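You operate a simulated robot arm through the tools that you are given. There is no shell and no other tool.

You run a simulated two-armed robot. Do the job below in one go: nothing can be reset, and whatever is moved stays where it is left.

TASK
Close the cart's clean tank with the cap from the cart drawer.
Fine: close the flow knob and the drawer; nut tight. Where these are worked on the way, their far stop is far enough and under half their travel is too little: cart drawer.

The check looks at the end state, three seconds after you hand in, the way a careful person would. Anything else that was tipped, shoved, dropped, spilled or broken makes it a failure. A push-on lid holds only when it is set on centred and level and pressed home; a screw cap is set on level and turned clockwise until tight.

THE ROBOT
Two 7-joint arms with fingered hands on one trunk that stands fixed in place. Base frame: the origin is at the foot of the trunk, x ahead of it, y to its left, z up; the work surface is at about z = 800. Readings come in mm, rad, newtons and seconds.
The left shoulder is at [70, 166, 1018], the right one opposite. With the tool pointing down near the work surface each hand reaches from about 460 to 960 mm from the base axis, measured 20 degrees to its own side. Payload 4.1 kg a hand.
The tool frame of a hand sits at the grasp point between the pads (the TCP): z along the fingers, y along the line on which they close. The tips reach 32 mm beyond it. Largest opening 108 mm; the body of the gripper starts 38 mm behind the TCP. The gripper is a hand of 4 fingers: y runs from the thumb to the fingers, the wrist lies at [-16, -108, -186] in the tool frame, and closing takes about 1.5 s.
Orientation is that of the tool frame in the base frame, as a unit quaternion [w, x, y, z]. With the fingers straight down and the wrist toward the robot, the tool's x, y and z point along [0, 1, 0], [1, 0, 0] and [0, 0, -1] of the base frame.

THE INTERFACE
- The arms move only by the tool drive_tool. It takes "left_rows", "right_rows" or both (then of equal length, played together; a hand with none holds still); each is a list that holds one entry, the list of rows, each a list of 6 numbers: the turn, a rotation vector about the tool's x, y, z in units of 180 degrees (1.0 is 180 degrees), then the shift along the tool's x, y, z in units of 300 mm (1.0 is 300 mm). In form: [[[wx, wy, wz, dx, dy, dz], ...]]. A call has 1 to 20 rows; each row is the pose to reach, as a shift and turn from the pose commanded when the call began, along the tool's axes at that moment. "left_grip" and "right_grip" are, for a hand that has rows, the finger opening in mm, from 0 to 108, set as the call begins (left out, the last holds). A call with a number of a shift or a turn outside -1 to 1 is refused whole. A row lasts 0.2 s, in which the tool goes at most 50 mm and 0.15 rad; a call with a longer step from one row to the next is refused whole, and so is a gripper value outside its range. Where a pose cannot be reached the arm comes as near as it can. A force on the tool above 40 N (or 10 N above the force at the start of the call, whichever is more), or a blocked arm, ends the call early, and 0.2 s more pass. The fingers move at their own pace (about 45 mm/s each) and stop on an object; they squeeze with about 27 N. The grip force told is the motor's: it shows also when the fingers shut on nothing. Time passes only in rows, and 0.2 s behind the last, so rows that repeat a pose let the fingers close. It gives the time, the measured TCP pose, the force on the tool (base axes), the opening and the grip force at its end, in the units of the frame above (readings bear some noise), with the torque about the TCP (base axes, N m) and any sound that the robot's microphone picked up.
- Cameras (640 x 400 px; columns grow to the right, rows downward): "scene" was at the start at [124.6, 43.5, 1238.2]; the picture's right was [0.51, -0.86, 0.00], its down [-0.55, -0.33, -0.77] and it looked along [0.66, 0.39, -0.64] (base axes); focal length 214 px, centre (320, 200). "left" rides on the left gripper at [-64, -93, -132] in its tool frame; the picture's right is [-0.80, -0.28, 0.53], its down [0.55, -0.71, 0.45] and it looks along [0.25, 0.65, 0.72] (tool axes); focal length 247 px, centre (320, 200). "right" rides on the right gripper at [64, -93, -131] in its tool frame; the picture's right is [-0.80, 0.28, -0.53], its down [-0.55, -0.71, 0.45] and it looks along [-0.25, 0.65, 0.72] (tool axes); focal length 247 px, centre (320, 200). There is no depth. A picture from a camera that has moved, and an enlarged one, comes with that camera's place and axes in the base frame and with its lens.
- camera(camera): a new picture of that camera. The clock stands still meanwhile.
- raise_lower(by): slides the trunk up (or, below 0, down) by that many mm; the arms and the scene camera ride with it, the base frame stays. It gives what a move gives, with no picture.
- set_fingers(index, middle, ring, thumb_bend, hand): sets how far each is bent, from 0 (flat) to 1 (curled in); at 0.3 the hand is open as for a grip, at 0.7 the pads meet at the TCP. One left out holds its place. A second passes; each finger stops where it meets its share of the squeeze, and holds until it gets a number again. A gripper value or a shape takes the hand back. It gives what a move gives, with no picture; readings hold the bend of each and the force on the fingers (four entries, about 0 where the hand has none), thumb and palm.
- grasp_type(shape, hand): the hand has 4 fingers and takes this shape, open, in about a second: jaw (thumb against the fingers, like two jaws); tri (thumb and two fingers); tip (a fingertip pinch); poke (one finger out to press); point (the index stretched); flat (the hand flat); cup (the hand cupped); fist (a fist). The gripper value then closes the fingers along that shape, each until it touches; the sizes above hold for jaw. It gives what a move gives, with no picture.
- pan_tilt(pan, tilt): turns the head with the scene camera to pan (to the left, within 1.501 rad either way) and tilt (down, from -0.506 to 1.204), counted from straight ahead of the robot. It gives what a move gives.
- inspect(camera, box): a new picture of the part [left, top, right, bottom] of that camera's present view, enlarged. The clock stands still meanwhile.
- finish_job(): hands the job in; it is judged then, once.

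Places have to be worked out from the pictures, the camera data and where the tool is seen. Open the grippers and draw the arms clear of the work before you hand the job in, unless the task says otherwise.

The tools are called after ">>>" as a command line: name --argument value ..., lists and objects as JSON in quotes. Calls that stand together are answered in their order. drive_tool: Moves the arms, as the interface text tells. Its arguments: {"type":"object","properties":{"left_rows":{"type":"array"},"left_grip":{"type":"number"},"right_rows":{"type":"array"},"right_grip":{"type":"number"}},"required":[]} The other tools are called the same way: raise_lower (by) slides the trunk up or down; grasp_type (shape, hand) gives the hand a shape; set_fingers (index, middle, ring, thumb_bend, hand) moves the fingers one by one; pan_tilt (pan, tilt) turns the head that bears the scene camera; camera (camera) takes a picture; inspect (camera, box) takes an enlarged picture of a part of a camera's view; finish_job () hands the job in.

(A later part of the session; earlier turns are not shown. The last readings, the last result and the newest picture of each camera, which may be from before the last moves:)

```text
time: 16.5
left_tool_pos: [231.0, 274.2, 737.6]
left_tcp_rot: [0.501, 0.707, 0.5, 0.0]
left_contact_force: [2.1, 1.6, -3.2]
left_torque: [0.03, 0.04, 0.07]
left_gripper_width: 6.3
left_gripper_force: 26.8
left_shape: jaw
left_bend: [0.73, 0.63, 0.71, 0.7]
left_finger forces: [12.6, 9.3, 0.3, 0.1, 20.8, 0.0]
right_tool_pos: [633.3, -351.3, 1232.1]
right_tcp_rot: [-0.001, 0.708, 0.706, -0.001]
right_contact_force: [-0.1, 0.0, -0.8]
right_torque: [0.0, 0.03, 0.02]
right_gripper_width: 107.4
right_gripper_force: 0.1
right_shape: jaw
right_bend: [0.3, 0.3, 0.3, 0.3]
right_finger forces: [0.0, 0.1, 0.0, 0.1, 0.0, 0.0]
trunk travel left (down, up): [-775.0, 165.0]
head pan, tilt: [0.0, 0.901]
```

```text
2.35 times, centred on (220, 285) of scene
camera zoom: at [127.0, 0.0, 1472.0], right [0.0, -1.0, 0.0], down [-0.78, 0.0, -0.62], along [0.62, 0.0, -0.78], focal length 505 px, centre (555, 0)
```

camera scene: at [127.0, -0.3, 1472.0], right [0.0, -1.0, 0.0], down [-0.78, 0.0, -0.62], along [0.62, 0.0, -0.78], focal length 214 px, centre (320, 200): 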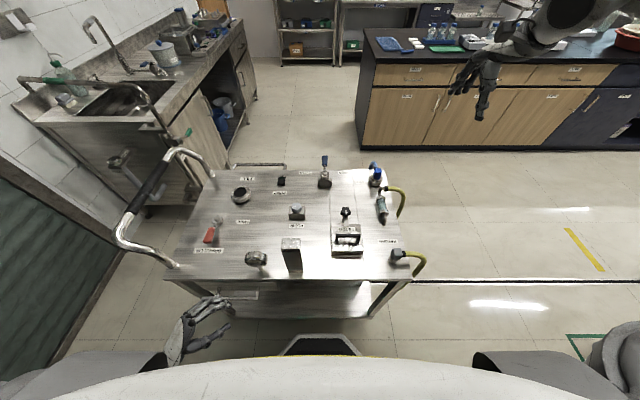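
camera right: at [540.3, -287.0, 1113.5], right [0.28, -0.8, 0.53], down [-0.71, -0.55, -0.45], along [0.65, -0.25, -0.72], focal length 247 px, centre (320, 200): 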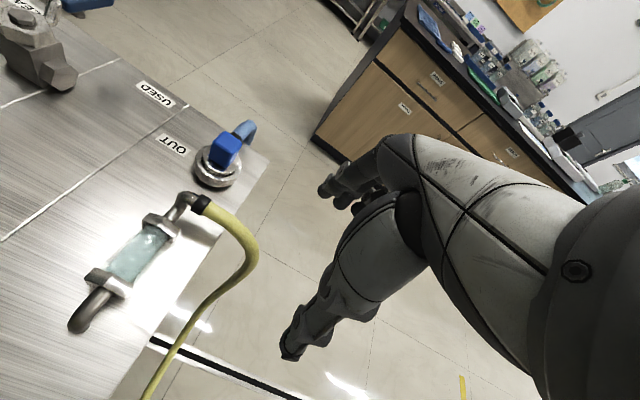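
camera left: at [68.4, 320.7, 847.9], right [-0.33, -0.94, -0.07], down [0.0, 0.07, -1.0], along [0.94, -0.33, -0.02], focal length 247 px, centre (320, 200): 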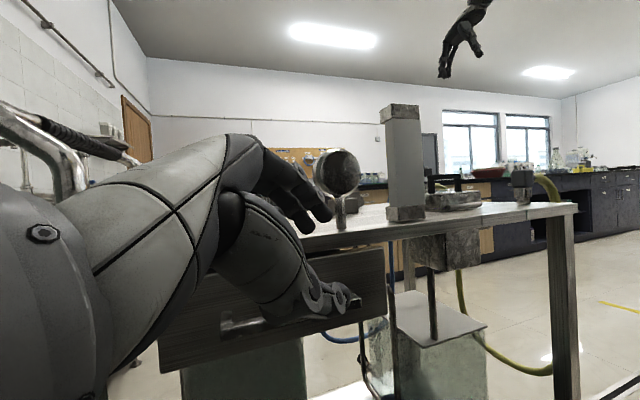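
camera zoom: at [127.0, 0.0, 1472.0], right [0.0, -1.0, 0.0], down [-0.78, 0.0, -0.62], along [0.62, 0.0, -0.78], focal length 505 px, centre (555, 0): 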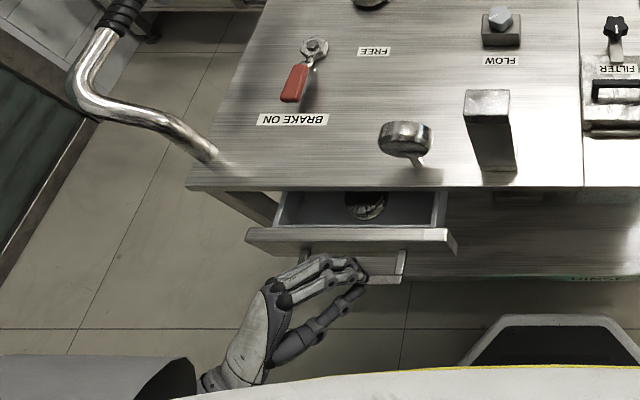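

The drawer slides freely and a round cap is visible inside. I pull a further 80 mm.

>>> drive_tool --left_rows '[[[0, 0, 0, -0.0167, -0.0236, -0.0167], [0, 0, 0, -0.0333, -0.0471, -0.0333], [0, 0, 0, -0.05, -0.0707, -0.05], [0, 0, 0, -0.0667, -0.0943, -0.0667], [0, 0, 0, -0.0833, -0.1179, -0.0833], [0, 0, 0, -0.1, -0.1414, -0.1], [0, 0, 0, -0.1167, -0.165, -0.1167], [0, 0, 0, -0.1333, -0.1886, -0.1333]]]'

>>> inspect --camera "scene" --box '[100, 200, 340, 370]'

```text
time: 18.3
left_tool_pos: [153.4, 274.5, 735.3]
left_tcp_rot: [0.501, 0.707, 0.499, -0.001]
left_contact_force: [6.0, 2.0, 3.1]
left_torque: [-0.13, -0.08, 0.1]
left_gripper_width: 7.0
left_gripper_force: 26.8
left_shape: jaw
left_bend: [0.73, 0.63, 0.71, 0.71]
left_finger forces: [16.0, 10.8, 0.8, 0.0, 17.1, 0.0]
right_tool_pos: [634.6, -350.9, 1231.1]
right_tcp_rot: [-0.001, 0.707, 0.707, 0.0]
right_contact_force: [0.1, 0.4, 0.2]
right_torque: [0.0, 0.0, 0.0]
right_gripper_width: 107.5
right_gripper_force: 0.1
right_shape: jaw
right_bend: [0.3, 0.3, 0.3, 0.3]
right_finger forces: [0.0, 0.0, 0.0, 0.0, 0.1, 0.1]
trunk travel left (down, up): [-775.0, 165.0]
head pan, tilt: [0.0, 0.901]
```

```text
2.35 times, centred on (220, 285) of scene
camera zoom: at [127.7, -0.2, 1471.9], right [0.0, -1.0, 0.0], down [-0.78, 0.0, -0.62], along [0.62, 0.0, -0.78], focal length 505 px, centre (555, 0)
```

zoom: 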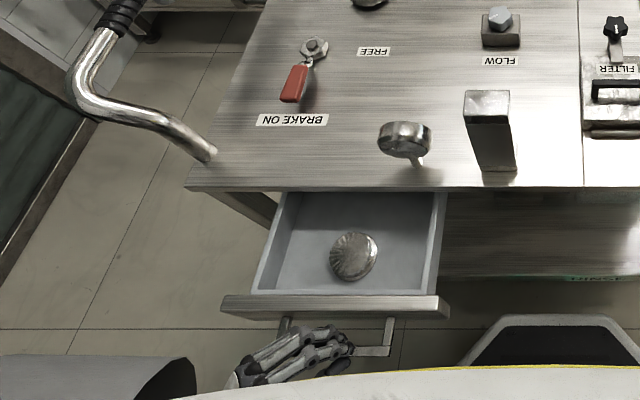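

The drawer is out ~137 mm and the knurled cap is clearly visible. I'll pull a further 30 mm gently, watching the force for the stop.

>>> drive_tool --left_rows '[[[0, 0, 0, -0.0083, -0.0118, -0.0083], [0, 0, 0, -0.0167, -0.0236, -0.0167], [0, 0, 0, -0.025, -0.0354, -0.025], [0, 0, 0, -0.0333, -0.0471, -0.0333], [0, 0, 0, -0.0417, -0.0589, -0.0417], [0, 0, 0, -0.05, -0.0707, -0.05]]]'

>>> inspect --camera "scene" --box '[100, 200, 340, 370]'

```text
time: 19.1
left_tool_pos: [144.5, 275.7, 736.7]
left_tcp_rot: [0.501, 0.706, 0.501, 0.003]
left_contact_force: [31.9, -1.9, -13.5]
left_torque: [-0.16, 0.38, -0.06]
left_gripper_width: 6.8
left_gripper_force: 27.2
left_shape: jaw
left_bend: [0.73, 0.59, 0.65, 0.78]
left_finger forces: [0.1, 23.2, 16.2, 0.0, 16.2, 0.0]
right_tool_pos: [636.2, -352.8, 1230.5]
right_tcp_rot: [-0.001, 0.707, 0.707, -0.001]
right_contact_force: [0.1, 0.0, 0.5]
right_torque: [-0.02, -0.02, -0.01]
right_gripper_width: 107.4
right_gripper_force: 0.0
right_shape: jaw
right_bend: [0.3, 0.3, 0.3, 0.3]
right_finger forces: [0.1, 0.1, 0.0, 0.0, 0.0, 0.0]
trunk travel left (down, up): [-775.0, 165.0]
head pan, tilt: [0.0, 0.901]
stopped in row 4 (left hand): the force on the tool passed its limit at 44 N (the readings are from after the stop); the commanded pose is now the measured one
```

```text
2.35 times, centred on (220, 285) of scene
camera zoom: at [129.6, -0.2, 1471.5], right [0.0, -1.0, 0.0], down [-0.78, 0.0, -0.62], along [0.62, 0.0, -0.78], focal length 505 px, centre (555, 0)
```

zoom: 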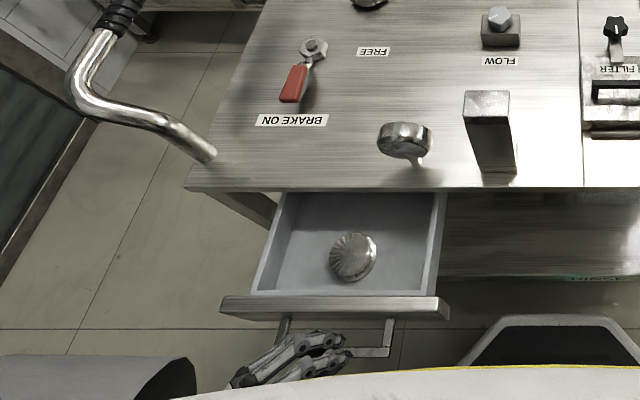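

The drawer hit its far stop at ≈140 mm. Cap centre is near (283, 278, ~705). I now open the left hand, letting the fingers clear the bar.

>>> drive_tool --left_rows '[[[0, 0, 0, 0.005, 0.007, 0.005], [0, 0, 0, 0.005, 0.007, 0.005], [0, 0, 0, 0.005, 0.007, 0.005], [0, 0, 0, 0.005, 0.007, 0.005]]]' --left_grip 52

>>> camera --camera "left"

>>> inspect --camera "scene" --box '[140, 260, 300, 370]'

```text
time: 20.1
left_tool_pos: [142.2, 274.5, 736.0]
left_tcp_rot: [0.501, 0.706, 0.5, 0.003]
left_contact_force: [-0.4, -0.3, -0.8]
left_torque: [-0.02, 0.0, 0.01]
left_gripper_width: 51.4
left_gripper_force: 0.2
left_shape: jaw
left_bend: [0.74, 0.46, 0.43, 0.72]
left_finger forces: [0.0, 0.1, 0.0, 0.0, 0.0, 0.0]
right_tool_pos: [632.8, -351.8, 1232.7]
right_tcp_rot: [0.0, 0.707, 0.707, 0.0]
right_contact_force: [-0.4, -0.3, 0.4]
right_torque: [0.03, -0.02, -0.02]
right_gripper_width: 107.5
right_gripper_force: 0.0
right_shape: jaw
right_bend: [0.3, 0.3, 0.3, 0.3]
right_finger forces: [0.0, 0.0, 0.1, 0.0, 0.0, 0.0]
trunk travel left (down, up): [-775.0, 165.0]
head pan, tilt: [0.0, 0.901]
```

```text
taken
camera left: at [-21.7, 321.1, 767.7], right [-0.33, -0.94, -0.07], down [0.0, 0.07, -1.0], along [0.94, -0.33, -0.02], focal length 247 px, centre (320, 200)
```

left: 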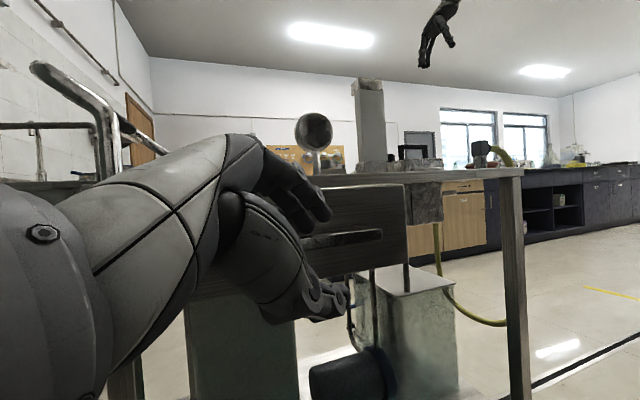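

```text
3.64 times, centred on (220, 315) of scene
camera zoom: at [126.0, -0.2, 1472.1], right [0.0, -1.0, 0.0], down [-0.78, 0.0, -0.62], along [0.62, 0.0, -0.78], focal length 780 px, centre (684, -218)
```

zoom: 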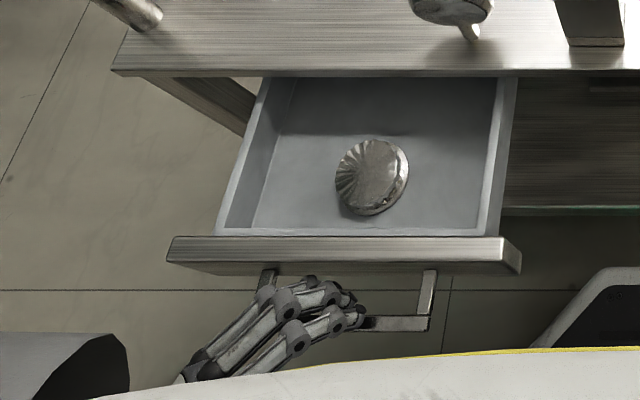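

The grip is clear of the bar. I withdraw back‑up along the approach line, then up and left away from the drawer.

>>> drive_tool --left_rows '[[[0, 0, 0, -0.058, 0, -0.058], [0, 0, 0, -0.117, 0, -0.117], [0, 0, 0, -0.133, 0.067, -0.196], [0, 0, 0, -0.148, 0.133, -0.274], [0, 0, 0, -0.164, 0.2, -0.353], [0, 0, 0, -0.168, 0.297, -0.428], [0, 0, 0, -0.172, 0.395, -0.503], [0, 0, 0, -0.177, 0.492, -0.577], [0, 0, 0, -0.181, 0.589, -0.652]]]'

>>> camera --camera "scene"

>>> inspect --camera "scene" --box '[180, 270, 290, 340]'

```text
time: 22.1
left_tool_pos: [141.9, 374.0, 986.6]
left_tcp_rot: [0.501, 0.706, 0.501, 0.003]
left_contact_force: [0.2, 0.4, -0.1]
left_torque: [0.01, 0.01, 0.01]
left_gripper_width: 51.7
left_gripper_force: 0.0
left_shape: jaw
left_bend: [0.74, 0.46, 0.43, 0.71]
left_finger forces: [0.0, 0.0, 0.1, 0.0, 0.0, 0.0]
right_tool_pos: [634.8, -351.7, 1231.1]
right_tcp_rot: [-0.001, 0.707, 0.707, -0.001]
right_contact_force: [1.0, -0.8, 0.2]
right_torque: [0.02, 0.02, 0.02]
right_gripper_width: 107.8
right_gripper_force: 0.0
right_shape: jaw
right_bend: [0.3, 0.3, 0.3, 0.3]
right_finger forces: [0.0, 0.0, 0.0, 0.0, 0.0, 0.0]
trunk travel left (down, up): [-775.0, 165.0]
head pan, tilt: [0.0, 0.901]
```

```text
taken
camera scene: at [128.7, -1.2, 1471.7], right [0.0, -1.0, 0.0], down [-0.78, 0.0, -0.62], along [0.62, 0.0, -0.78], focal length 214 px, centre (320, 200)
```

scene: 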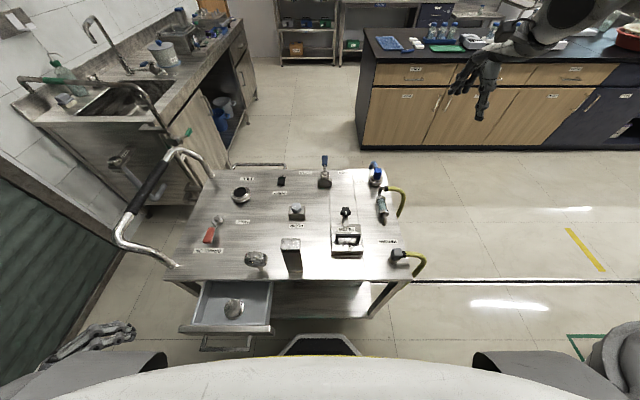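

```text
5.71 times, centred on (235, 305) of scene
camera zoom: at [128.7, -1.2, 1471.7], right [0.0, -1.0, 0.0], down [-0.78, 0.0, -0.62], along [0.62, 0.0, -0.78], focal length 1226 px, centre (806, -400)
```

zoom: 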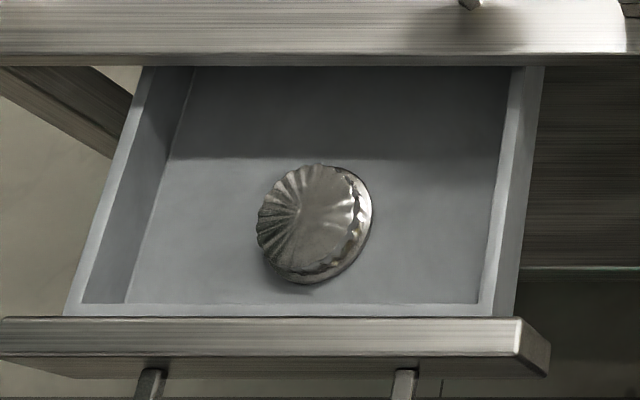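

The cap shows knurling; I need a closer view of how it lies. I rotate the left hand to fingers‑down with the wrist to the left, positioning its camera toward the cap.

>>> drive_tool --left_rows '[[[0.0295, 0, 0.0295, 0.046, -0.004, 0.018], [0.059, 0, 0.059, 0.092, -0.008, 0.036], [0.0885, 0, 0.0885, 0.138, -0.012, 0.054], [0.118, 0, 0.118, 0.184, -0.016, 0.073], [0.1475, 0, 0.1475, 0.23, -0.02, 0.091], [0.177, 0, 0.177, 0.276, -0.025, 0.109], [0.2065, 0, 0.2065, 0.322, -0.029, 0.127], [0.236, 0, 0.236, 0.368, -0.033, 0.145], [0.2655, 0, 0.2655, 0.414, -0.037, 0.163], [0.295, 0, 0.295, 0.46, -0.041, 0.182], [0.3245, 0, 0.3245, 0.506, -0.045, 0.2], [0.354, 0, 0.354, 0.552, -0.049, 0.218]]]' --left_grip 90

>>> camera --camera "left"

>>> camera --camera "scene"

```text
time: 24.8
left_tool_pos: [246.9, 447.3, 859.7]
left_tcp_rot: [-0.001, 1.0, 0.001, 0.002]
left_contact_force: [-0.8, 0.1, -1.3]
left_torque: [0.0, 0.0, 0.01]
left_gripper_width: 89.6
left_gripper_force: 0.0
left_shape: jaw
left_bend: [0.26, 0.34, 0.32, 0.51]
left_finger forces: [0.1, 0.0, 0.0, 0.0, 0.1, 0.0]
right_tool_pos: [634.0, -351.2, 1231.8]
right_tcp_rot: [-0.001, 0.707, 0.707, 0.0]
right_contact_force: [0.0, -0.2, -0.2]
right_torque: [-0.01, -0.02, 0.03]
right_gripper_width: 107.8
right_gripper_force: 0.0
right_shape: jaw
right_bend: [0.3, 0.3, 0.3, 0.3]
right_finger forces: [0.1, 0.0, 0.1, 0.0, 0.0, 0.0]
trunk travel left (down, up): [-775.0, 165.0]
head pan, tilt: [0.0, 0.901]
```

```text
taken
camera left: at [181.6, 539.0, 990.8], right [-0.8, 0.28, -0.53], down [0.55, 0.71, -0.44], along [0.25, -0.65, -0.72], focal length 247 px, centre (320, 200)
```

left: 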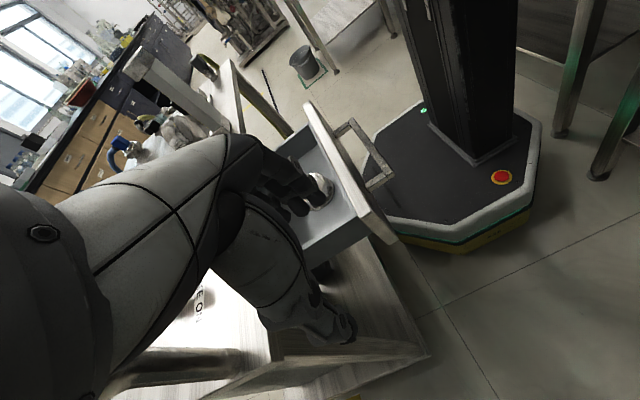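

```text
taken
camera scene: at [127.9, 0.3, 1471.9], right [0.0, -1.0, 0.0], down [-0.78, 0.0, -0.62], along [0.62, 0.0, -0.78], focal length 214 px, centre (320, 200)
```

scene: 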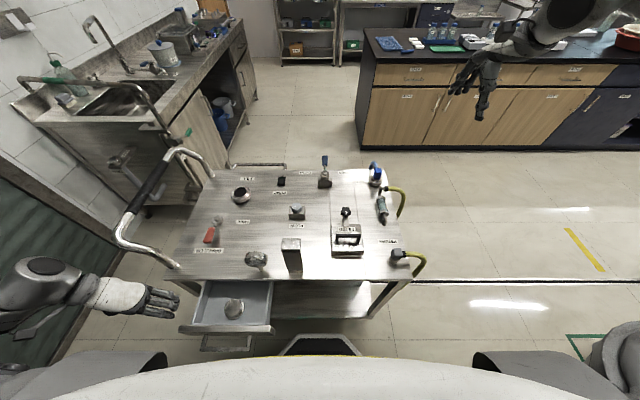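

The trunk column is slim, so there's ample room. I'll shift the hand a bit in +x/up so the fingers don't cover the cap.

>>> drive_tool --left_rows '[[[0, 0, 0, 0.08, 0.03, -0.07], [0, 0, 0, 0.15, 0.06, -0.13]]]'

>>> camera --camera "left"

>>> inspect --camera "left" --box '[270, 130, 430, 260]'

```text
time: 25.4
left_tool_pos: [294.0, 428.3, 899.0]
left_tcp_rot: [-0.001, 1.0, 0.0, 0.002]
left_contact_force: [-0.9, -0.2, 0.2]
left_torque: [-0.03, 0.02, 0.02]
left_gripper_width: 89.6
left_gripper_force: 0.1
left_shape: jaw
left_bend: [0.26, 0.34, 0.32, 0.51]
left_finger forces: [0.0, 0.1, 0.0, 0.0, 0.0, 0.1]
right_tool_pos: [633.9, -351.4, 1232.3]
right_tcp_rot: [-0.001, 0.707, 0.707, -0.001]
right_contact_force: [0.4, -0.6, -0.1]
right_torque: [0.02, 0.01, -0.02]
right_gripper_width: 107.5
right_gripper_force: 0.2
right_shape: jaw
right_bend: [0.3, 0.3, 0.3, 0.3]
right_finger forces: [0.0, 0.0, 0.0, 0.0, 0.0, 0.1]
trunk travel left (down, up): [-775.0, 165.0]
head pan, tilt: [0.0, 0.901]
```

```text
taken
camera left: at [228.9, 520.0, 1030.2], right [-0.8, 0.28, -0.53], down [0.55, 0.71, -0.45], along [0.25, -0.65, -0.72], focal length 247 px, centre (320, 200)
```

left: 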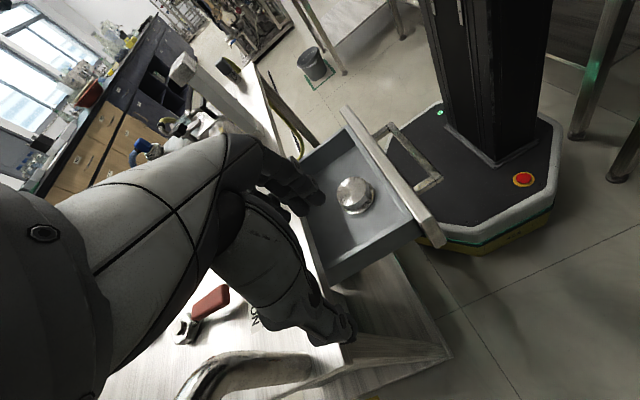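

```text
3.08 times, centred on (350, 195) of left
camera zoom: at [228.9, 520.0, 1030.2], right [-0.8, 0.28, -0.53], down [0.55, 0.71, -0.45], along [0.25, -0.65, -0.72], focal length 760 px, centre (228, 215)
```

zoom: 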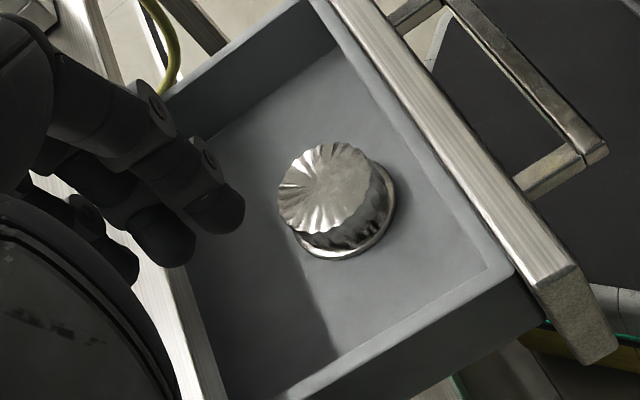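

The cap stands upright in the drawer: knurled top (~50 mm dia, top z≈733) with a wider flange at the bottom (floor z≈700), centre ≈ (278, 271). I move the open left hand above it.

>>> drive_tool --left_rows '[[[0, 0, 0, -0.01, 0.131, 0.03], [0, 0, 0, -0.026, 0.262, 0.08], [0, 0, 0, -0.039, 0.393, 0.15], [0, 0, 0, -0.052, 0.524, 0.23]]]'

>>> camera --camera "left"

>>> inspect --camera "scene" --box '[160, 240, 320, 350]'

```text
time: 26.4
left_tool_pos: [278.0, 268.1, 828.6]
left_tcp_rot: [0.0, 1.0, 0.001, 0.002]
left_contact_force: [0.6, 0.0, -0.7]
left_torque: [-0.01, -0.01, 0.03]
left_gripper_width: 89.9
left_gripper_force: 0.1
left_shape: jaw
left_bend: [0.26, 0.34, 0.32, 0.51]
left_finger forces: [0.0, 0.0, 0.0, 0.0, 0.1, 0.0]
right_tool_pos: [636.0, -352.8, 1232.0]
right_tcp_rot: [-0.001, 0.707, 0.707, -0.001]
right_contact_force: [0.0, 0.6, -0.2]
right_torque: [0.0, 0.04, 0.01]
right_gripper_width: 107.5
right_gripper_force: 0.1
right_shape: jaw
right_bend: [0.3, 0.3, 0.3, 0.3]
right_finger forces: [0.0, 0.0, 0.0, 0.0, 0.0, 0.1]
trunk travel left (down, up): [-775.0, 165.0]
head pan, tilt: [0.0, 0.901]
```

```text
taken
camera left: at [211.7, 360.4, 958.8], right [-0.8, 0.28, -0.54], down [0.55, 0.71, -0.44], along [0.25, -0.65, -0.72], focal length 247 px, centre (320, 200)
```

left: 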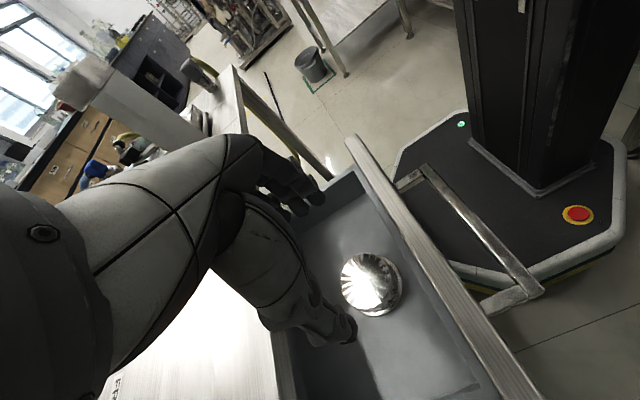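

```text
3.64 times, centred on (240, 295) of scene
camera zoom: at [128.3, -0.5, 1472.0], right [0.0, -1.0, 0.0], down [-0.78, 0.0, -0.62], along [0.62, 0.0, -0.78], focal length 780 px, centre (611, -146)
```

zoom: 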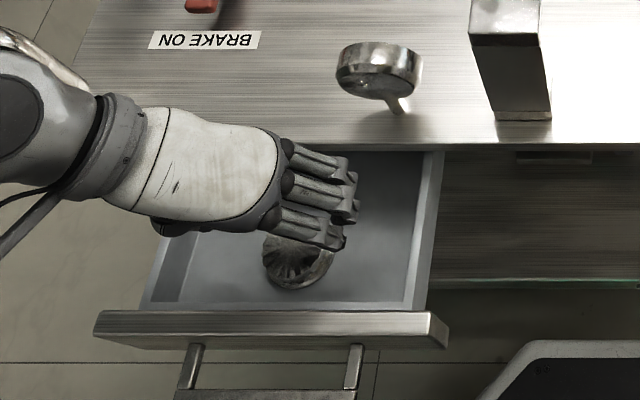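

I zoom on the cap to refine its position relative to the hand.

>>> inspect --camera "left" --box '[290, 220, 450, 340]'

```text
3.33 times, centred on (370, 280) of left
camera zoom: at [211.7, 360.4, 958.8], right [-0.8, 0.28, -0.54], down [0.55, 0.71, -0.44], along [0.25, -0.65, -0.72], focal length 823 px, centre (153, -67)
```

zoom: 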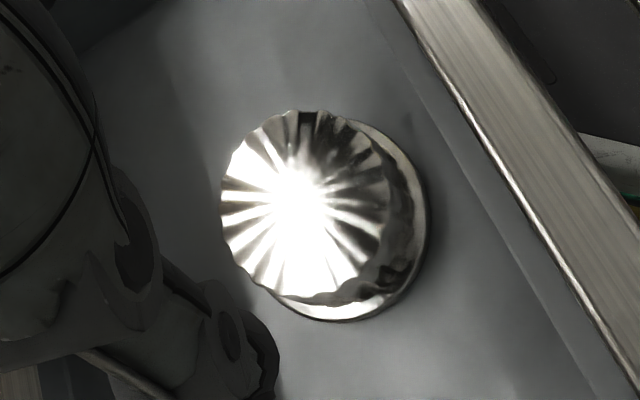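

Cap centre refined to about (279.5, 273.5). I descend to TCP z≈740 (tips ~708, just above the flange).

>>> drive_tool --left_rows '[[[0, 0, 0, 0.005, -0.016, 0.1], [0, 0, 0, 0.005, -0.016, 0.2], [0, 0, 0, 0.005, -0.016, 0.25], [0, 0, 0, 0.005, -0.016, 0.29]]]'

>>> camera --camera "left"

>>> inspect --camera "scene" --box '[160, 240, 320, 350]'

```text
time: 27.4
left_tool_pos: [279.5, 274.5, 742.4]
left_tcp_rot: [0.0, 1.0, 0.0, 0.001]
left_contact_force: [-1.4, 1.4, 1.6]
left_torque: [-0.05, 0.04, -0.01]
left_gripper_width: 89.9
left_gripper_force: 0.0
left_shape: jaw
left_bend: [0.26, 0.34, 0.32, 0.51]
left_finger forces: [0.0, 1.0, 0.0, 0.0, 0.0, 0.0]
right_tool_pos: [634.8, -350.4, 1231.4]
right_tcp_rot: [-0.001, 0.708, 0.707, 0.0]
right_contact_force: [-0.1, -0.6, 0.8]
right_torque: [0.0, -0.03, -0.01]
right_gripper_width: 107.5
right_gripper_force: 0.0
right_shape: jaw
right_bend: [0.3, 0.3, 0.3, 0.3]
right_finger forces: [0.1, 0.0, 0.0, 0.0, 0.1, 0.0]
trunk travel left (down, up): [-775.0, 165.0]
head pan, tilt: [0.0, 0.901]
```

```text
taken
camera left: at [213.5, 366.1, 873.1], right [-0.8, 0.28, -0.54], down [0.55, 0.71, -0.45], along [0.25, -0.65, -0.72], focal length 247 px, centre (320, 200)
```

left: 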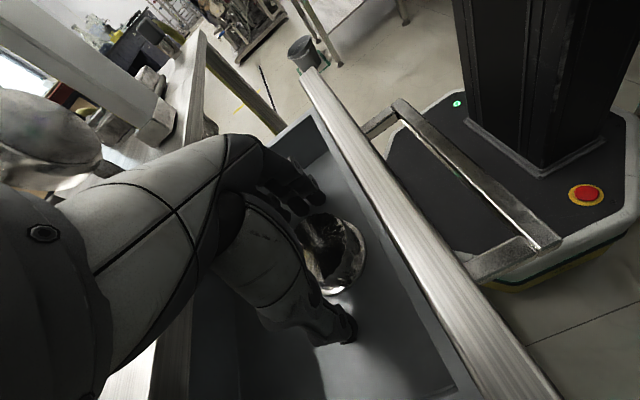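

```text
3.64 times, centred on (240, 295) of scene
camera zoom: at [127.3, 0.3, 1472.0], right [0.0, -1.0, 0.0], down [-0.78, 0.0, -0.62], along [0.62, 0.0, -0.78], focal length 780 px, centre (611, -146)
```

zoom: 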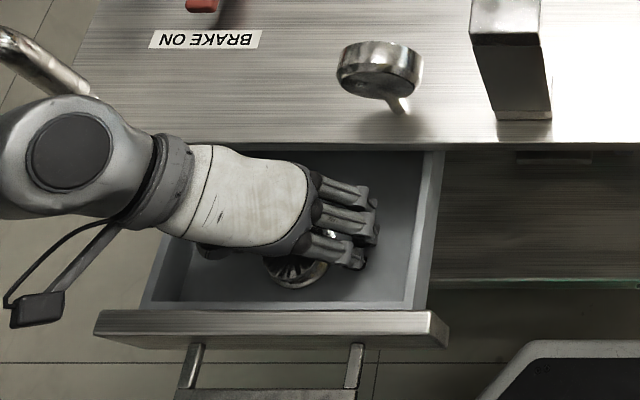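

A fingertip seems to brush the drawer floor (1 N), so I raise 6 mm and then close on the knurled part.

>>> drive_tool --left_rows '[[[0, 0, 0, 0, 0, -0.02], [0, 0, 0, 0, 0, -0.02]]]'

>>> drive_tool --left_rows '[[[0, 0, 0, 0, 0, 0], [0, 0, 0, 0, 0, 0], [0, 0, 0, 0, 0, 0], [0, 0, 0, 0, 0, 0], [0, 0, 0, 0, 0, 0], [0, 0, 0, 0, 0, 0], [0, 0, 0, 0, 0, 0]]]' --left_grip 0

>>> camera --camera "left"

>>> inspect --camera "scene" --box '[160, 240, 320, 350]'

```text
time: 27.9
left_tool_pos: [277.8, 273.7, 749.2]
left_tcp_rot: [-0.001, 1.0, 0.001, 0.002]
left_contact_force: [-0.1, -0.7, 0.4]
left_torque: [-0.02, -0.01, 0.0]
left_gripper_width: 89.8
left_gripper_force: 0.1
left_shape: jaw
left_bend: [0.26, 0.33, 0.32, 0.51]
left_finger forces: [0.0, 0.1, 0.0, 0.1, 0.0, 0.0]
right_tool_pos: [634.0, -351.7, 1232.9]
right_tcp_rot: [-0.001, 0.707, 0.707, -0.001]
right_contact_force: [0.0, 0.1, -0.5]
right_torque: [0.01, -0.02, 0.02]
right_gripper_width: 107.8
right_gripper_force: 0.2
right_shape: jaw
right_bend: [0.3, 0.3, 0.3, 0.3]
right_finger forces: [0.1, 0.0, 0.1, 0.1, 0.0, 0.0]
trunk travel left (down, up): [-775.0, 165.0]
head pan, tilt: [0.0, 0.901]
```

```text
time: 29.6
left_tool_pos: [279.6, 273.9, 749.3]
left_tcp_rot: [0.001, 1.0, 0.0, 0.002]
left_contact_force: [-1.3, -0.7, -1.1]
left_torque: [-0.01, 0.0, -0.01]
left_gripper_width: 45.0
left_gripper_force: 26.9
left_shape: jaw
left_bend: [0.74, 0.48, 0.52, 0.73]
left_finger forces: [14.9, 7.8, 0.0, 0.0, 22.9, 0.0]
right_tool_pos: [633.9, -349.7, 1231.8]
right_tcp_rot: [0.0, 0.707, 0.707, 0.0]
right_contact_force: [0.0, 0.1, -0.1]
right_torque: [0.04, -0.02, -0.01]
right_gripper_width: 107.4
right_gripper_force: 0.1
right_shape: jaw
right_bend: [0.3, 0.3, 0.3, 0.3]
right_finger forces: [0.0, 0.0, 0.1, 0.0, 0.0, 0.1]
trunk travel left (down, up): [-775.0, 165.0]
head pan, tilt: [0.0, 0.901]
```

```text
taken
camera left: at [213.4, 365.7, 879.4], right [-0.8, 0.28, -0.54], down [0.55, 0.71, -0.44], along [0.25, -0.65, -0.72], focal length 247 px, centre (320, 200)
```

left: 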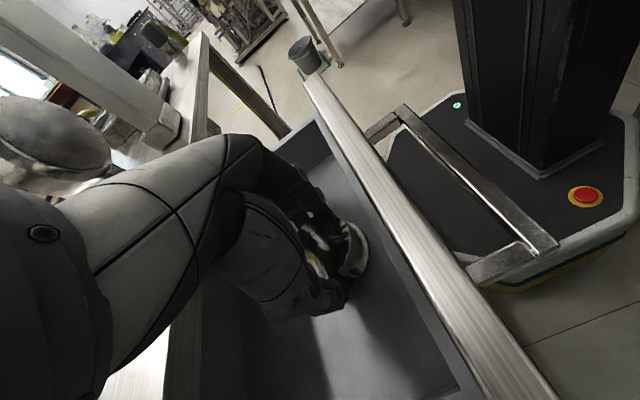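

```text
3.64 times, centred on (240, 295) of scene
camera zoom: at [127.1, 0.1, 1472.0], right [0.0, -1.0, 0.0], down [-0.78, 0.0, -0.62], along [0.62, 0.0, -0.78], focal length 780 px, centre (611, -146)
```

zoom: 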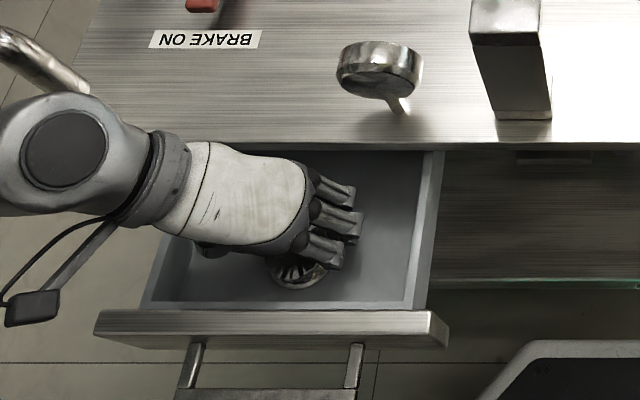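

The grip reads 45 mm with balanced forces on index/middle/thumb. I lift slowly 60 mm and check the cap comes along level.

>>> drive_tool --left_rows '[[[0, 0, 0, 0, 0, -0.03], [0, 0, 0, 0, 0, -0.07], [0, 0, 0, 0, 0, -0.13], [0, 0, 0, 0, 0, -0.2], [0, 0, 0, 0, 0, -0.2]]]'

>>> camera --camera "left"

>>> inspect --camera "scene" --box '[160, 240, 320, 350]'

```text
time: 30.8
left_tool_pos: [279.6, 275.2, 809.5]
left_tcp_rot: [0.0, 1.0, 0.001, 0.002]
left_contact_force: [0.6, 0.7, -0.4]
left_torque: [0.01, 0.01, -0.03]
left_gripper_width: 45.2
left_gripper_force: 27.0
left_shape: jaw
left_bend: [0.74, 0.48, 0.52, 0.73]
left_finger forces: [14.9, 8.0, 0.1, 0.0, 23.0, 0.1]
right_tool_pos: [633.6, -351.9, 1231.6]
right_tcp_rot: [-0.001, 0.708, 0.707, 0.0]
right_contact_force: [0.4, 0.6, 0.0]
right_torque: [0.01, 0.01, 0.03]
right_gripper_width: 107.6
right_gripper_force: 0.0
right_shape: jaw
right_bend: [0.3, 0.3, 0.3, 0.3]
right_finger forces: [0.0, 0.1, 0.1, 0.1, 0.1, 0.0]
trunk travel left (down, up): [-775.0, 165.0]
head pan, tilt: [0.0, 0.901]
```

```text
taken
camera left: at [214.2, 366.0, 939.1], right [-0.8, 0.28, -0.54], down [0.55, 0.71, -0.45], along [0.25, -0.65, -0.72], focal length 247 px, centre (320, 200)
```

left: 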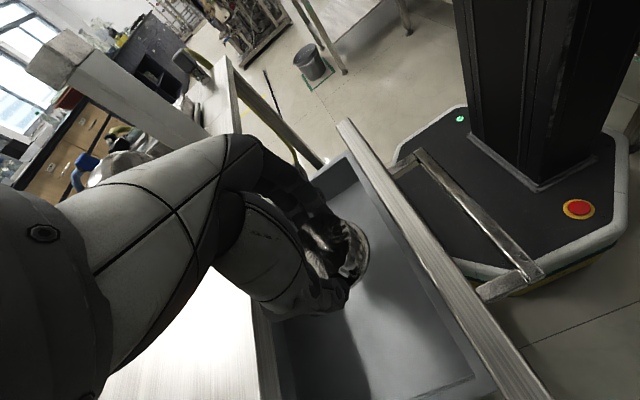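

```text
3.64 times, centred on (240, 295) of scene
camera zoom: at [127.3, 0.2, 1471.9], right [0.0, -1.0, 0.0], down [-0.78, 0.0, -0.62], along [0.62, 0.0, -0.78], focal length 780 px, centre (611, -146)
```

zoom: 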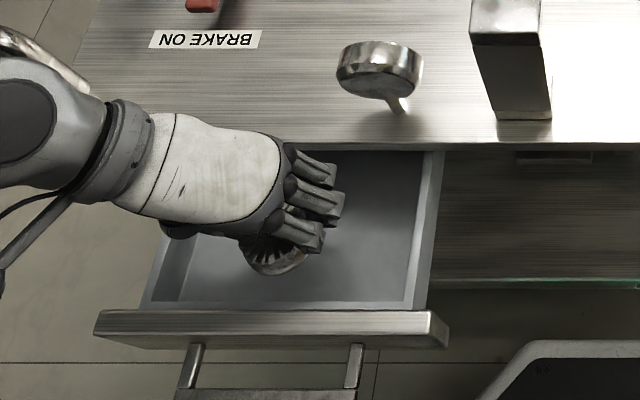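

The cap is held firmly. I lift it to z≈1000 and carry it toward the FILL neck, turning the hand to wrist‑toward‑robot so its camera can look at the neck.

>>> drive_tool --left_rows '[[[0, 0, 0, 0, 0, -0.15], [0, 0, 0, 0, 0, -0.3], [0, 0, -0.0417, 0, 0, -0.45], [0, 0, -0.0833, 0, 0, -0.58], [0, 0, -0.125, 0.093, -0.032, -0.58], [0, 0, -0.1667, 0.187, -0.063, -0.58], [0, 0, -0.2083, 0.28, -0.095, -0.58], [0, 0, -0.25, 0.373, -0.127, -0.58], [0, 0, -0.2917, 0.467, -0.158, -0.575], [0, 0, -0.3333, 0.56, -0.19, -0.57], [0, 0, -0.375, 0.653, -0.222, -0.57], [0, 0, -0.4167, 0.747, -0.253, -0.57], [0, 0, -0.4583, 0.84, -0.285, -0.567], [0, 0, -0.5, 0.933, -0.317, -0.567]]]'

>>> camera --camera "left"

>>> camera --camera "scene"

```text
time: 33.8
left_tool_pos: [560.7, 370.9, 981.5]
left_tcp_rot: [0.0, 0.706, 0.708, 0.001]
left_contact_force: [-0.5, 0.3, -1.3]
left_torque: [-0.03, 0.01, 0.0]
left_gripper_width: 44.6
left_gripper_force: 27.1
left_shape: jaw
left_bend: [0.74, 0.48, 0.52, 0.73]
left_finger forces: [14.9, 8.1, 0.0, 0.0, 22.6, 0.0]
right_tool_pos: [635.2, -351.8, 1230.4]
right_tcp_rot: [-0.001, 0.707, 0.707, -0.001]
right_contact_force: [-0.5, -0.9, 0.6]
right_torque: [0.0, 0.06, 0.0]
right_gripper_width: 107.6
right_gripper_force: 0.0
right_shape: jaw
right_bend: [0.3, 0.3, 0.3, 0.3]
right_finger forces: [0.0, 0.0, 0.0, 0.0, 0.0, 0.0]
trunk travel left (down, up): [-775.0, 165.0]
head pan, tilt: [0.0, 0.901]
```

```text
taken
camera left: at [466.6, 305.3, 1112.4], right [-0.28, -0.8, -0.53], down [-0.71, 0.55, -0.45], along [0.65, 0.25, -0.72], focal length 247 px, centre (320, 200)
```

left: 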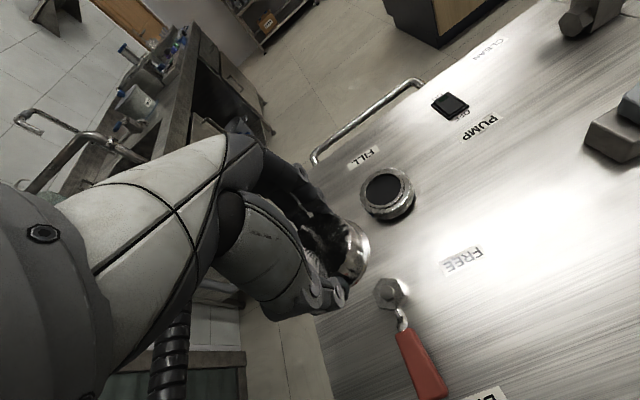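

```text
taken
camera scene: at [128.5, -0.9, 1471.8], right [0.0, -1.0, 0.0], down [-0.78, 0.0, -0.62], along [0.62, 0.0, -0.78], focal length 214 px, centre (320, 200)
```

scene: 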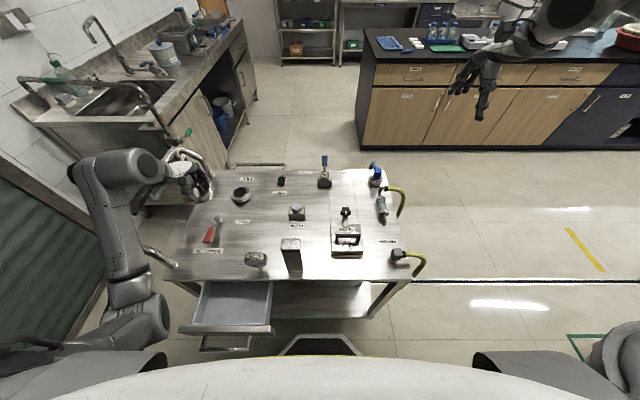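

The cap and the FILL neck are both in view. I enlarge the neck and the held cap.

>>> inspect --camera "left" --box '[330, 140, 450, 240]'

>>> inspect --camera "left" --box '[260, 170, 420, 310]'

>>> inspect --camera "scene" --box '[140, 140, 280, 230]'

```text
4.00 times, centred on (390, 190) of left
camera zoom: at [466.6, 305.3, 1112.4], right [-0.28, -0.8, -0.53], down [-0.71, 0.55, -0.45], along [0.65, 0.25, -0.72], focal length 988 px, centre (40, 240)
```

zoom: 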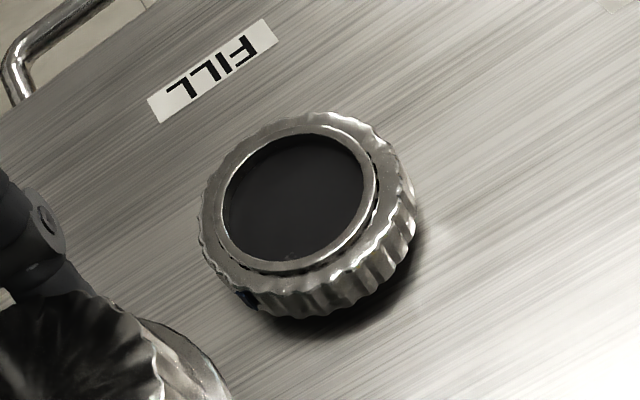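

```text
2.86 times, centred on (340, 240) of left
camera zoom: at [466.6, 305.3, 1112.4], right [-0.28, -0.8, -0.53], down [-0.71, 0.55, -0.45], along [0.65, 0.25, -0.72], focal length 706 px, centre (263, 86)
```

zoom: 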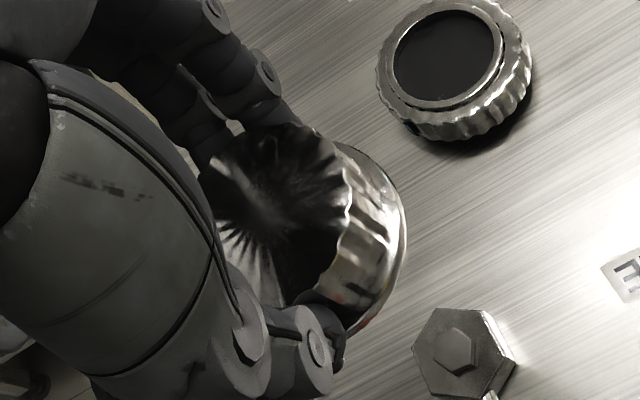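

```text
4.44 times, centred on (210, 185) of scene
camera zoom: at [128.5, -0.9, 1471.8], right [0.0, -1.0, 0.0], down [-0.78, 0.0, -0.62], along [0.62, 0.0, -0.78], focal length 953 px, centre (809, 267)
```

zoom: 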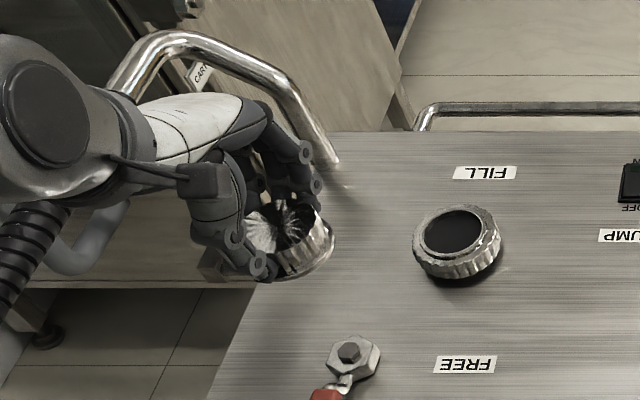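

The FILL neck (rim ≈58 mm OD, 51 mm hole) stands inside a knurled ring that seems to have a small dark mark on its side. I zoom closer to understand whether that ring is a turnable nut.

>>> inspect --camera "left" --box '[355, 160, 425, 225]'

>>> inspect --camera "right" --box '[160, 100, 330, 220]'

```text
6.15 times, centred on (390, 192) of left
camera zoom: at [466.6, 305.3, 1112.4], right [-0.28, -0.8, -0.53], down [-0.71, 0.55, -0.45], along [0.65, 0.25, -0.72], focal length 1520 px, centre (-111, 246)
```

zoom: 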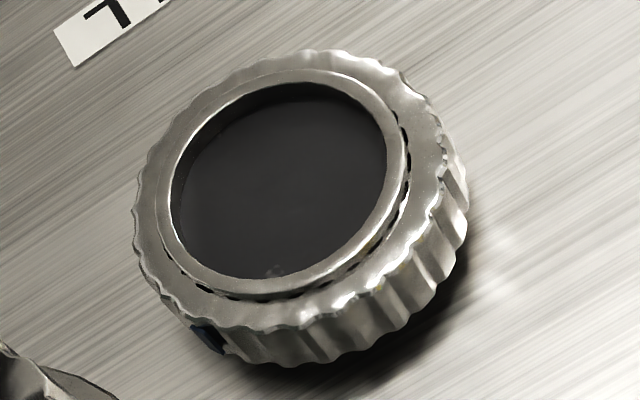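

```text
3.33 times, centred on (245, 160) of right
camera zoom: at [542.0, -286.7, 1362.8], right [0.28, -0.8, 0.53], down [-0.71, -0.55, -0.45], along [0.65, -0.25, -0.72], focal length 823 px, centre (570, 333)
```

zoom: 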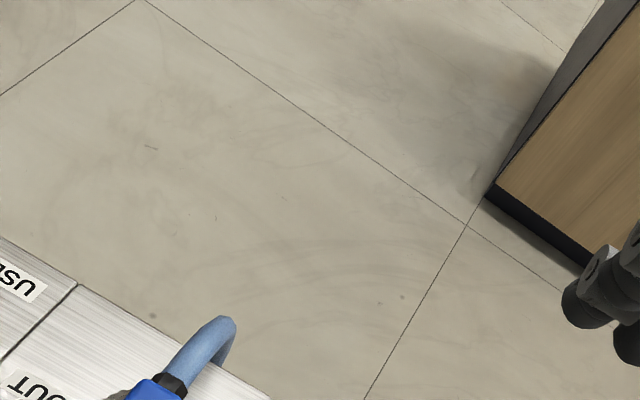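

The knurled ring is a separate nut around the neck (paint mark on its side). I'll set the cap first. For better reach at FILL I raise the left hand 200 mm and then lower the trunk 200 mm.

>>> drive_tool --left_rows '[[[0, 0, 0, 0, 0, -0.14], [0, 0, 0, 0, 0, -0.28], [0, 0, 0, 0, 0, -0.42], [0, 0, 0, 0, 0, -0.56], [0, 0, 0, 0, 0, -0.667]]]'

>>> raise_lower --by -200

>>> camera --camera "scene"

```text
time: 35.0
left_tool_pos: [602.7, 402.5, 1129.3]
left_tcp_rot: [0.003, 0.708, 0.706, 0.004]
left_contact_force: [0.0, -0.6, -0.2]
left_torque: [0.0, 0.0, -0.03]
left_gripper_width: 44.5
left_gripper_force: 27.0
left_shape: jaw
left_bend: [0.74, 0.48, 0.52, 0.73]
left_finger forces: [14.9, 8.0, 0.0, 0.0, 22.4, 0.1]
left hand out of reach, approached as far as the arm can: row 3, 4, 5
right_tool_pos: [634.9, -350.5, 1232.6]
right_tcp_rot: [-0.001, 0.707, 0.707, 0.0]
right_contact_force: [0.0, -0.2, -0.2]
right_torque: [-0.02, 0.02, 0.05]
right_gripper_width: 107.5
right_gripper_force: 0.0
right_shape: jaw
right_bend: [0.3, 0.3, 0.3, 0.3]
right_finger forces: [0.0, 0.0, 0.0, 0.0, 0.0, 0.1]
trunk travel left (down, up): [-775.0, 165.0]
head pan, tilt: [0.0, 0.901]
```

```text
time: 37.1
left_tool_pos: [589.0, 385.2, 955.8]
left_tcp_rot: [0.002, 0.709, 0.705, 0.023]
left_contact_force: [0.3, 0.0, -1.6]
left_torque: [0.01, 0.02, -0.01]
left_gripper_width: 44.5
left_gripper_force: 26.9
left_shape: jaw
left_bend: [0.74, 0.48, 0.52, 0.73]
left_finger forces: [15.0, 8.0, 0.0, 0.0, 22.7, 0.0]
right_tool_pos: [618.8, -371.7, 1036.9]
right_tcp_rot: [-0.001, 0.707, 0.707, 0.014]
right_contact_force: [-0.7, 0.4, 0.0]
right_torque: [-0.02, -0.01, 0.04]
right_gripper_width: 107.7
right_gripper_force: 0.0
right_shape: jaw
right_bend: [0.3, 0.3, 0.3, 0.3]
right_finger forces: [0.0, 0.0, 0.1, 0.0, 0.1, 0.0]
trunk travel left (down, up): [-575.0, 365.0]
head pan, tilt: [0.0, 0.901]
```

```text
taken
camera scene: at [106.7, -27.0, 1275.7], right [0.0, -1.0, -0.02], down [-0.77, 0.02, -0.63], along [0.63, 0.02, -0.77], focal length 214 px, centre (320, 200)
```

scene: 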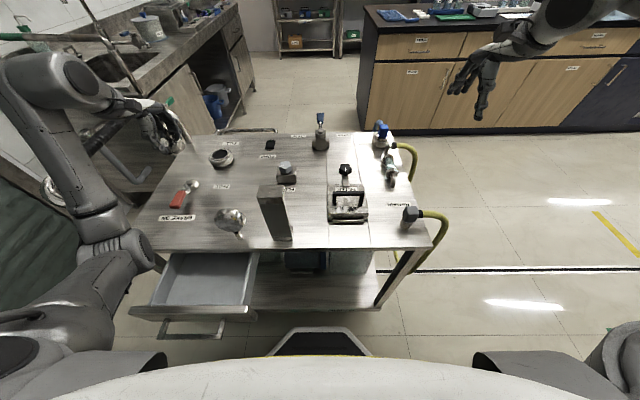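

The trunk descent has shifted the robot's readings — the left elbow looks close to the cart's near‑left corner. I zoom in to see what touches.

>>> inspect --camera "scene" --box '[0, 40, 240, 300]'

>>> camera --camera "left"

>>> camera --camera "right"

```text
1.54 times, centred on (120, 170) of scene
camera zoom: at [106.7, -27.0, 1275.7], right [0.0, -1.0, -0.02], down [-0.77, 0.02, -0.63], along [0.63, 0.02, -0.77], focal length 330 px, centre (628, 246)
```

zoom: 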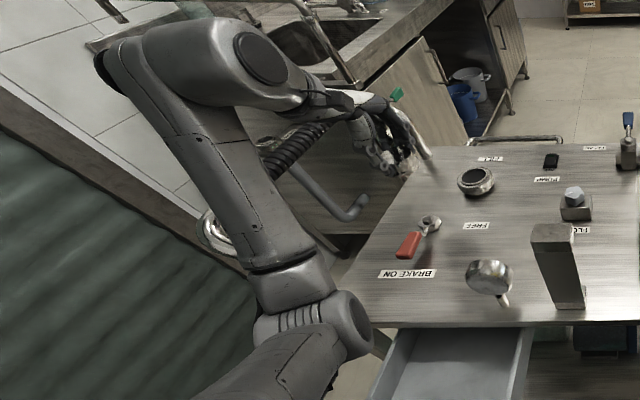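

```text
taken
camera left: at [491.6, 316.1, 1081.5], right [-0.27, -0.78, -0.56], down [-0.69, 0.57, -0.46], along [0.68, 0.26, -0.69], focal length 247 px, centre (320, 200)
```

left: 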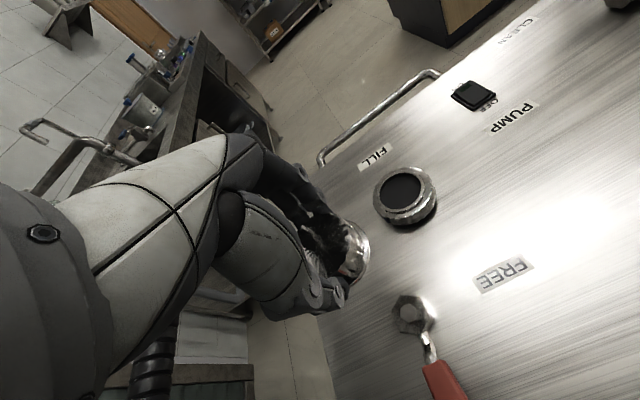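

```text
taken
camera right: at [522.3, -309.1, 1168.3], right [0.27, -0.81, 0.52], down [-0.7, -0.54, -0.47], along [0.66, -0.23, -0.71], focal length 247 px, centre (320, 200)
```

right: 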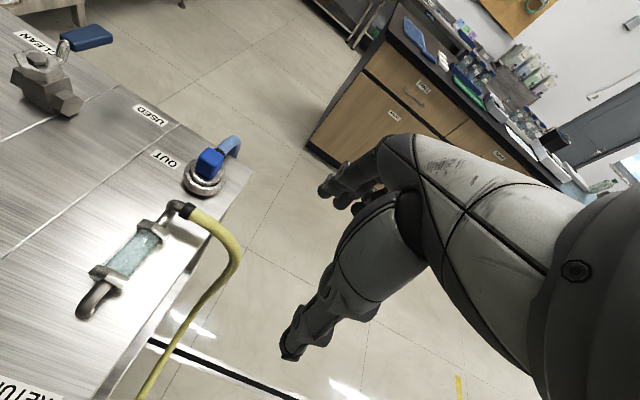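

The left forearm is pressing on the cart's push handle. I raise the trunk back up 200 mm immediately to relieve it.

>>> raise_lower --by 200

>>> camera --camera "scene"

>>> inspect --camera "scene" --box '[0, 80, 280, 360]'

```text
time: 39.3
left_tool_pos: [603.1, 401.4, 1129.9]
left_tcp_rot: [0.004, 0.709, 0.706, 0.004]
left_contact_force: [-0.2, 0.2, -1.8]
left_torque: [0.02, 0.0, 0.02]
left_gripper_width: 44.7
left_gripper_force: 26.7
left_shape: jaw
left_bend: [0.74, 0.48, 0.52, 0.73]
left_finger forces: [15.1, 8.1, 0.1, 0.0, 22.6, 0.1]
right_tool_pos: [633.6, -351.2, 1231.6]
right_tcp_rot: [0.0, 0.707, 0.707, -0.001]
right_contact_force: [0.4, 0.4, 0.7]
right_torque: [0.0, 0.0, 0.01]
right_gripper_width: 107.5
right_gripper_force: 0.1
right_shape: jaw
right_bend: [0.3, 0.3, 0.3, 0.3]
right_finger forces: [0.0, 0.0, 0.0, 0.0, 0.0, 0.0]
trunk travel left (down, up): [-775.0, 165.0]
head pan, tilt: [0.0, 0.901]
```

```text
taken
camera scene: at [127.2, -0.5, 1471.9], right [0.0, -1.0, 0.0], down [-0.78, 0.0, -0.62], along [0.62, 0.0, -0.78], focal length 214 px, centre (320, 200)
```

scene: 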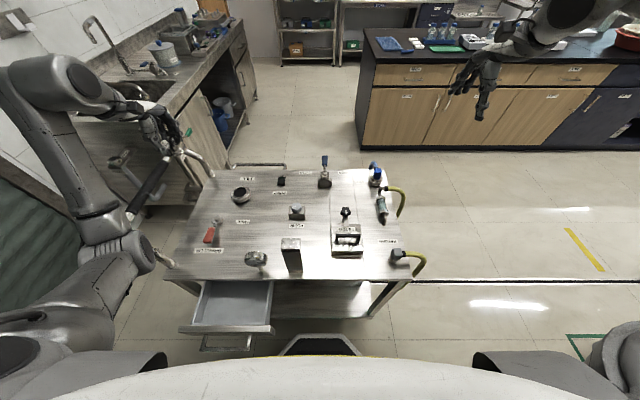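

```text
1.43 times, centred on (140, 220) of scene
camera zoom: at [127.2, -0.5, 1471.9], right [0.0, -1.0, 0.0], down [-0.78, 0.0, -0.62], along [0.62, 0.0, -0.78], focal length 306 px, centre (577, 171)
```

zoom: 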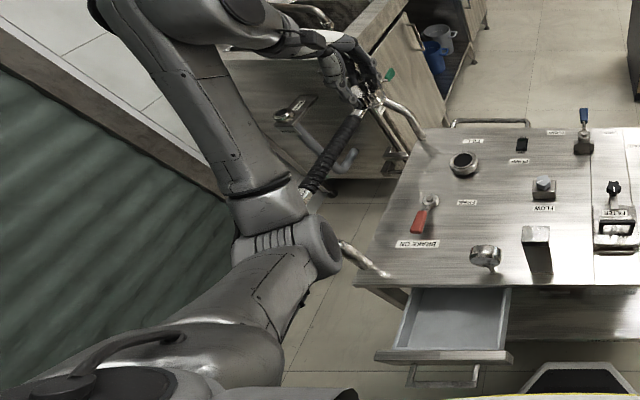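

The trunk reading is back to normal. I check with the same crop as before whether the cart moved at all.

>>> inspect --camera "scene" --box '[120, 170, 360, 320]'

```text
2.67 times, centred on (240, 245) of scene
camera zoom: at [127.2, -0.5, 1471.9], right [0.0, -1.0, 0.0], down [-0.78, 0.0, -0.62], along [0.62, 0.0, -0.78], focal length 572 px, centre (533, 80)
```

zoom: 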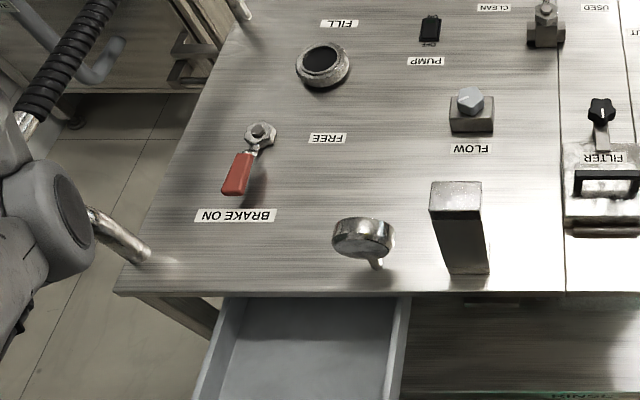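

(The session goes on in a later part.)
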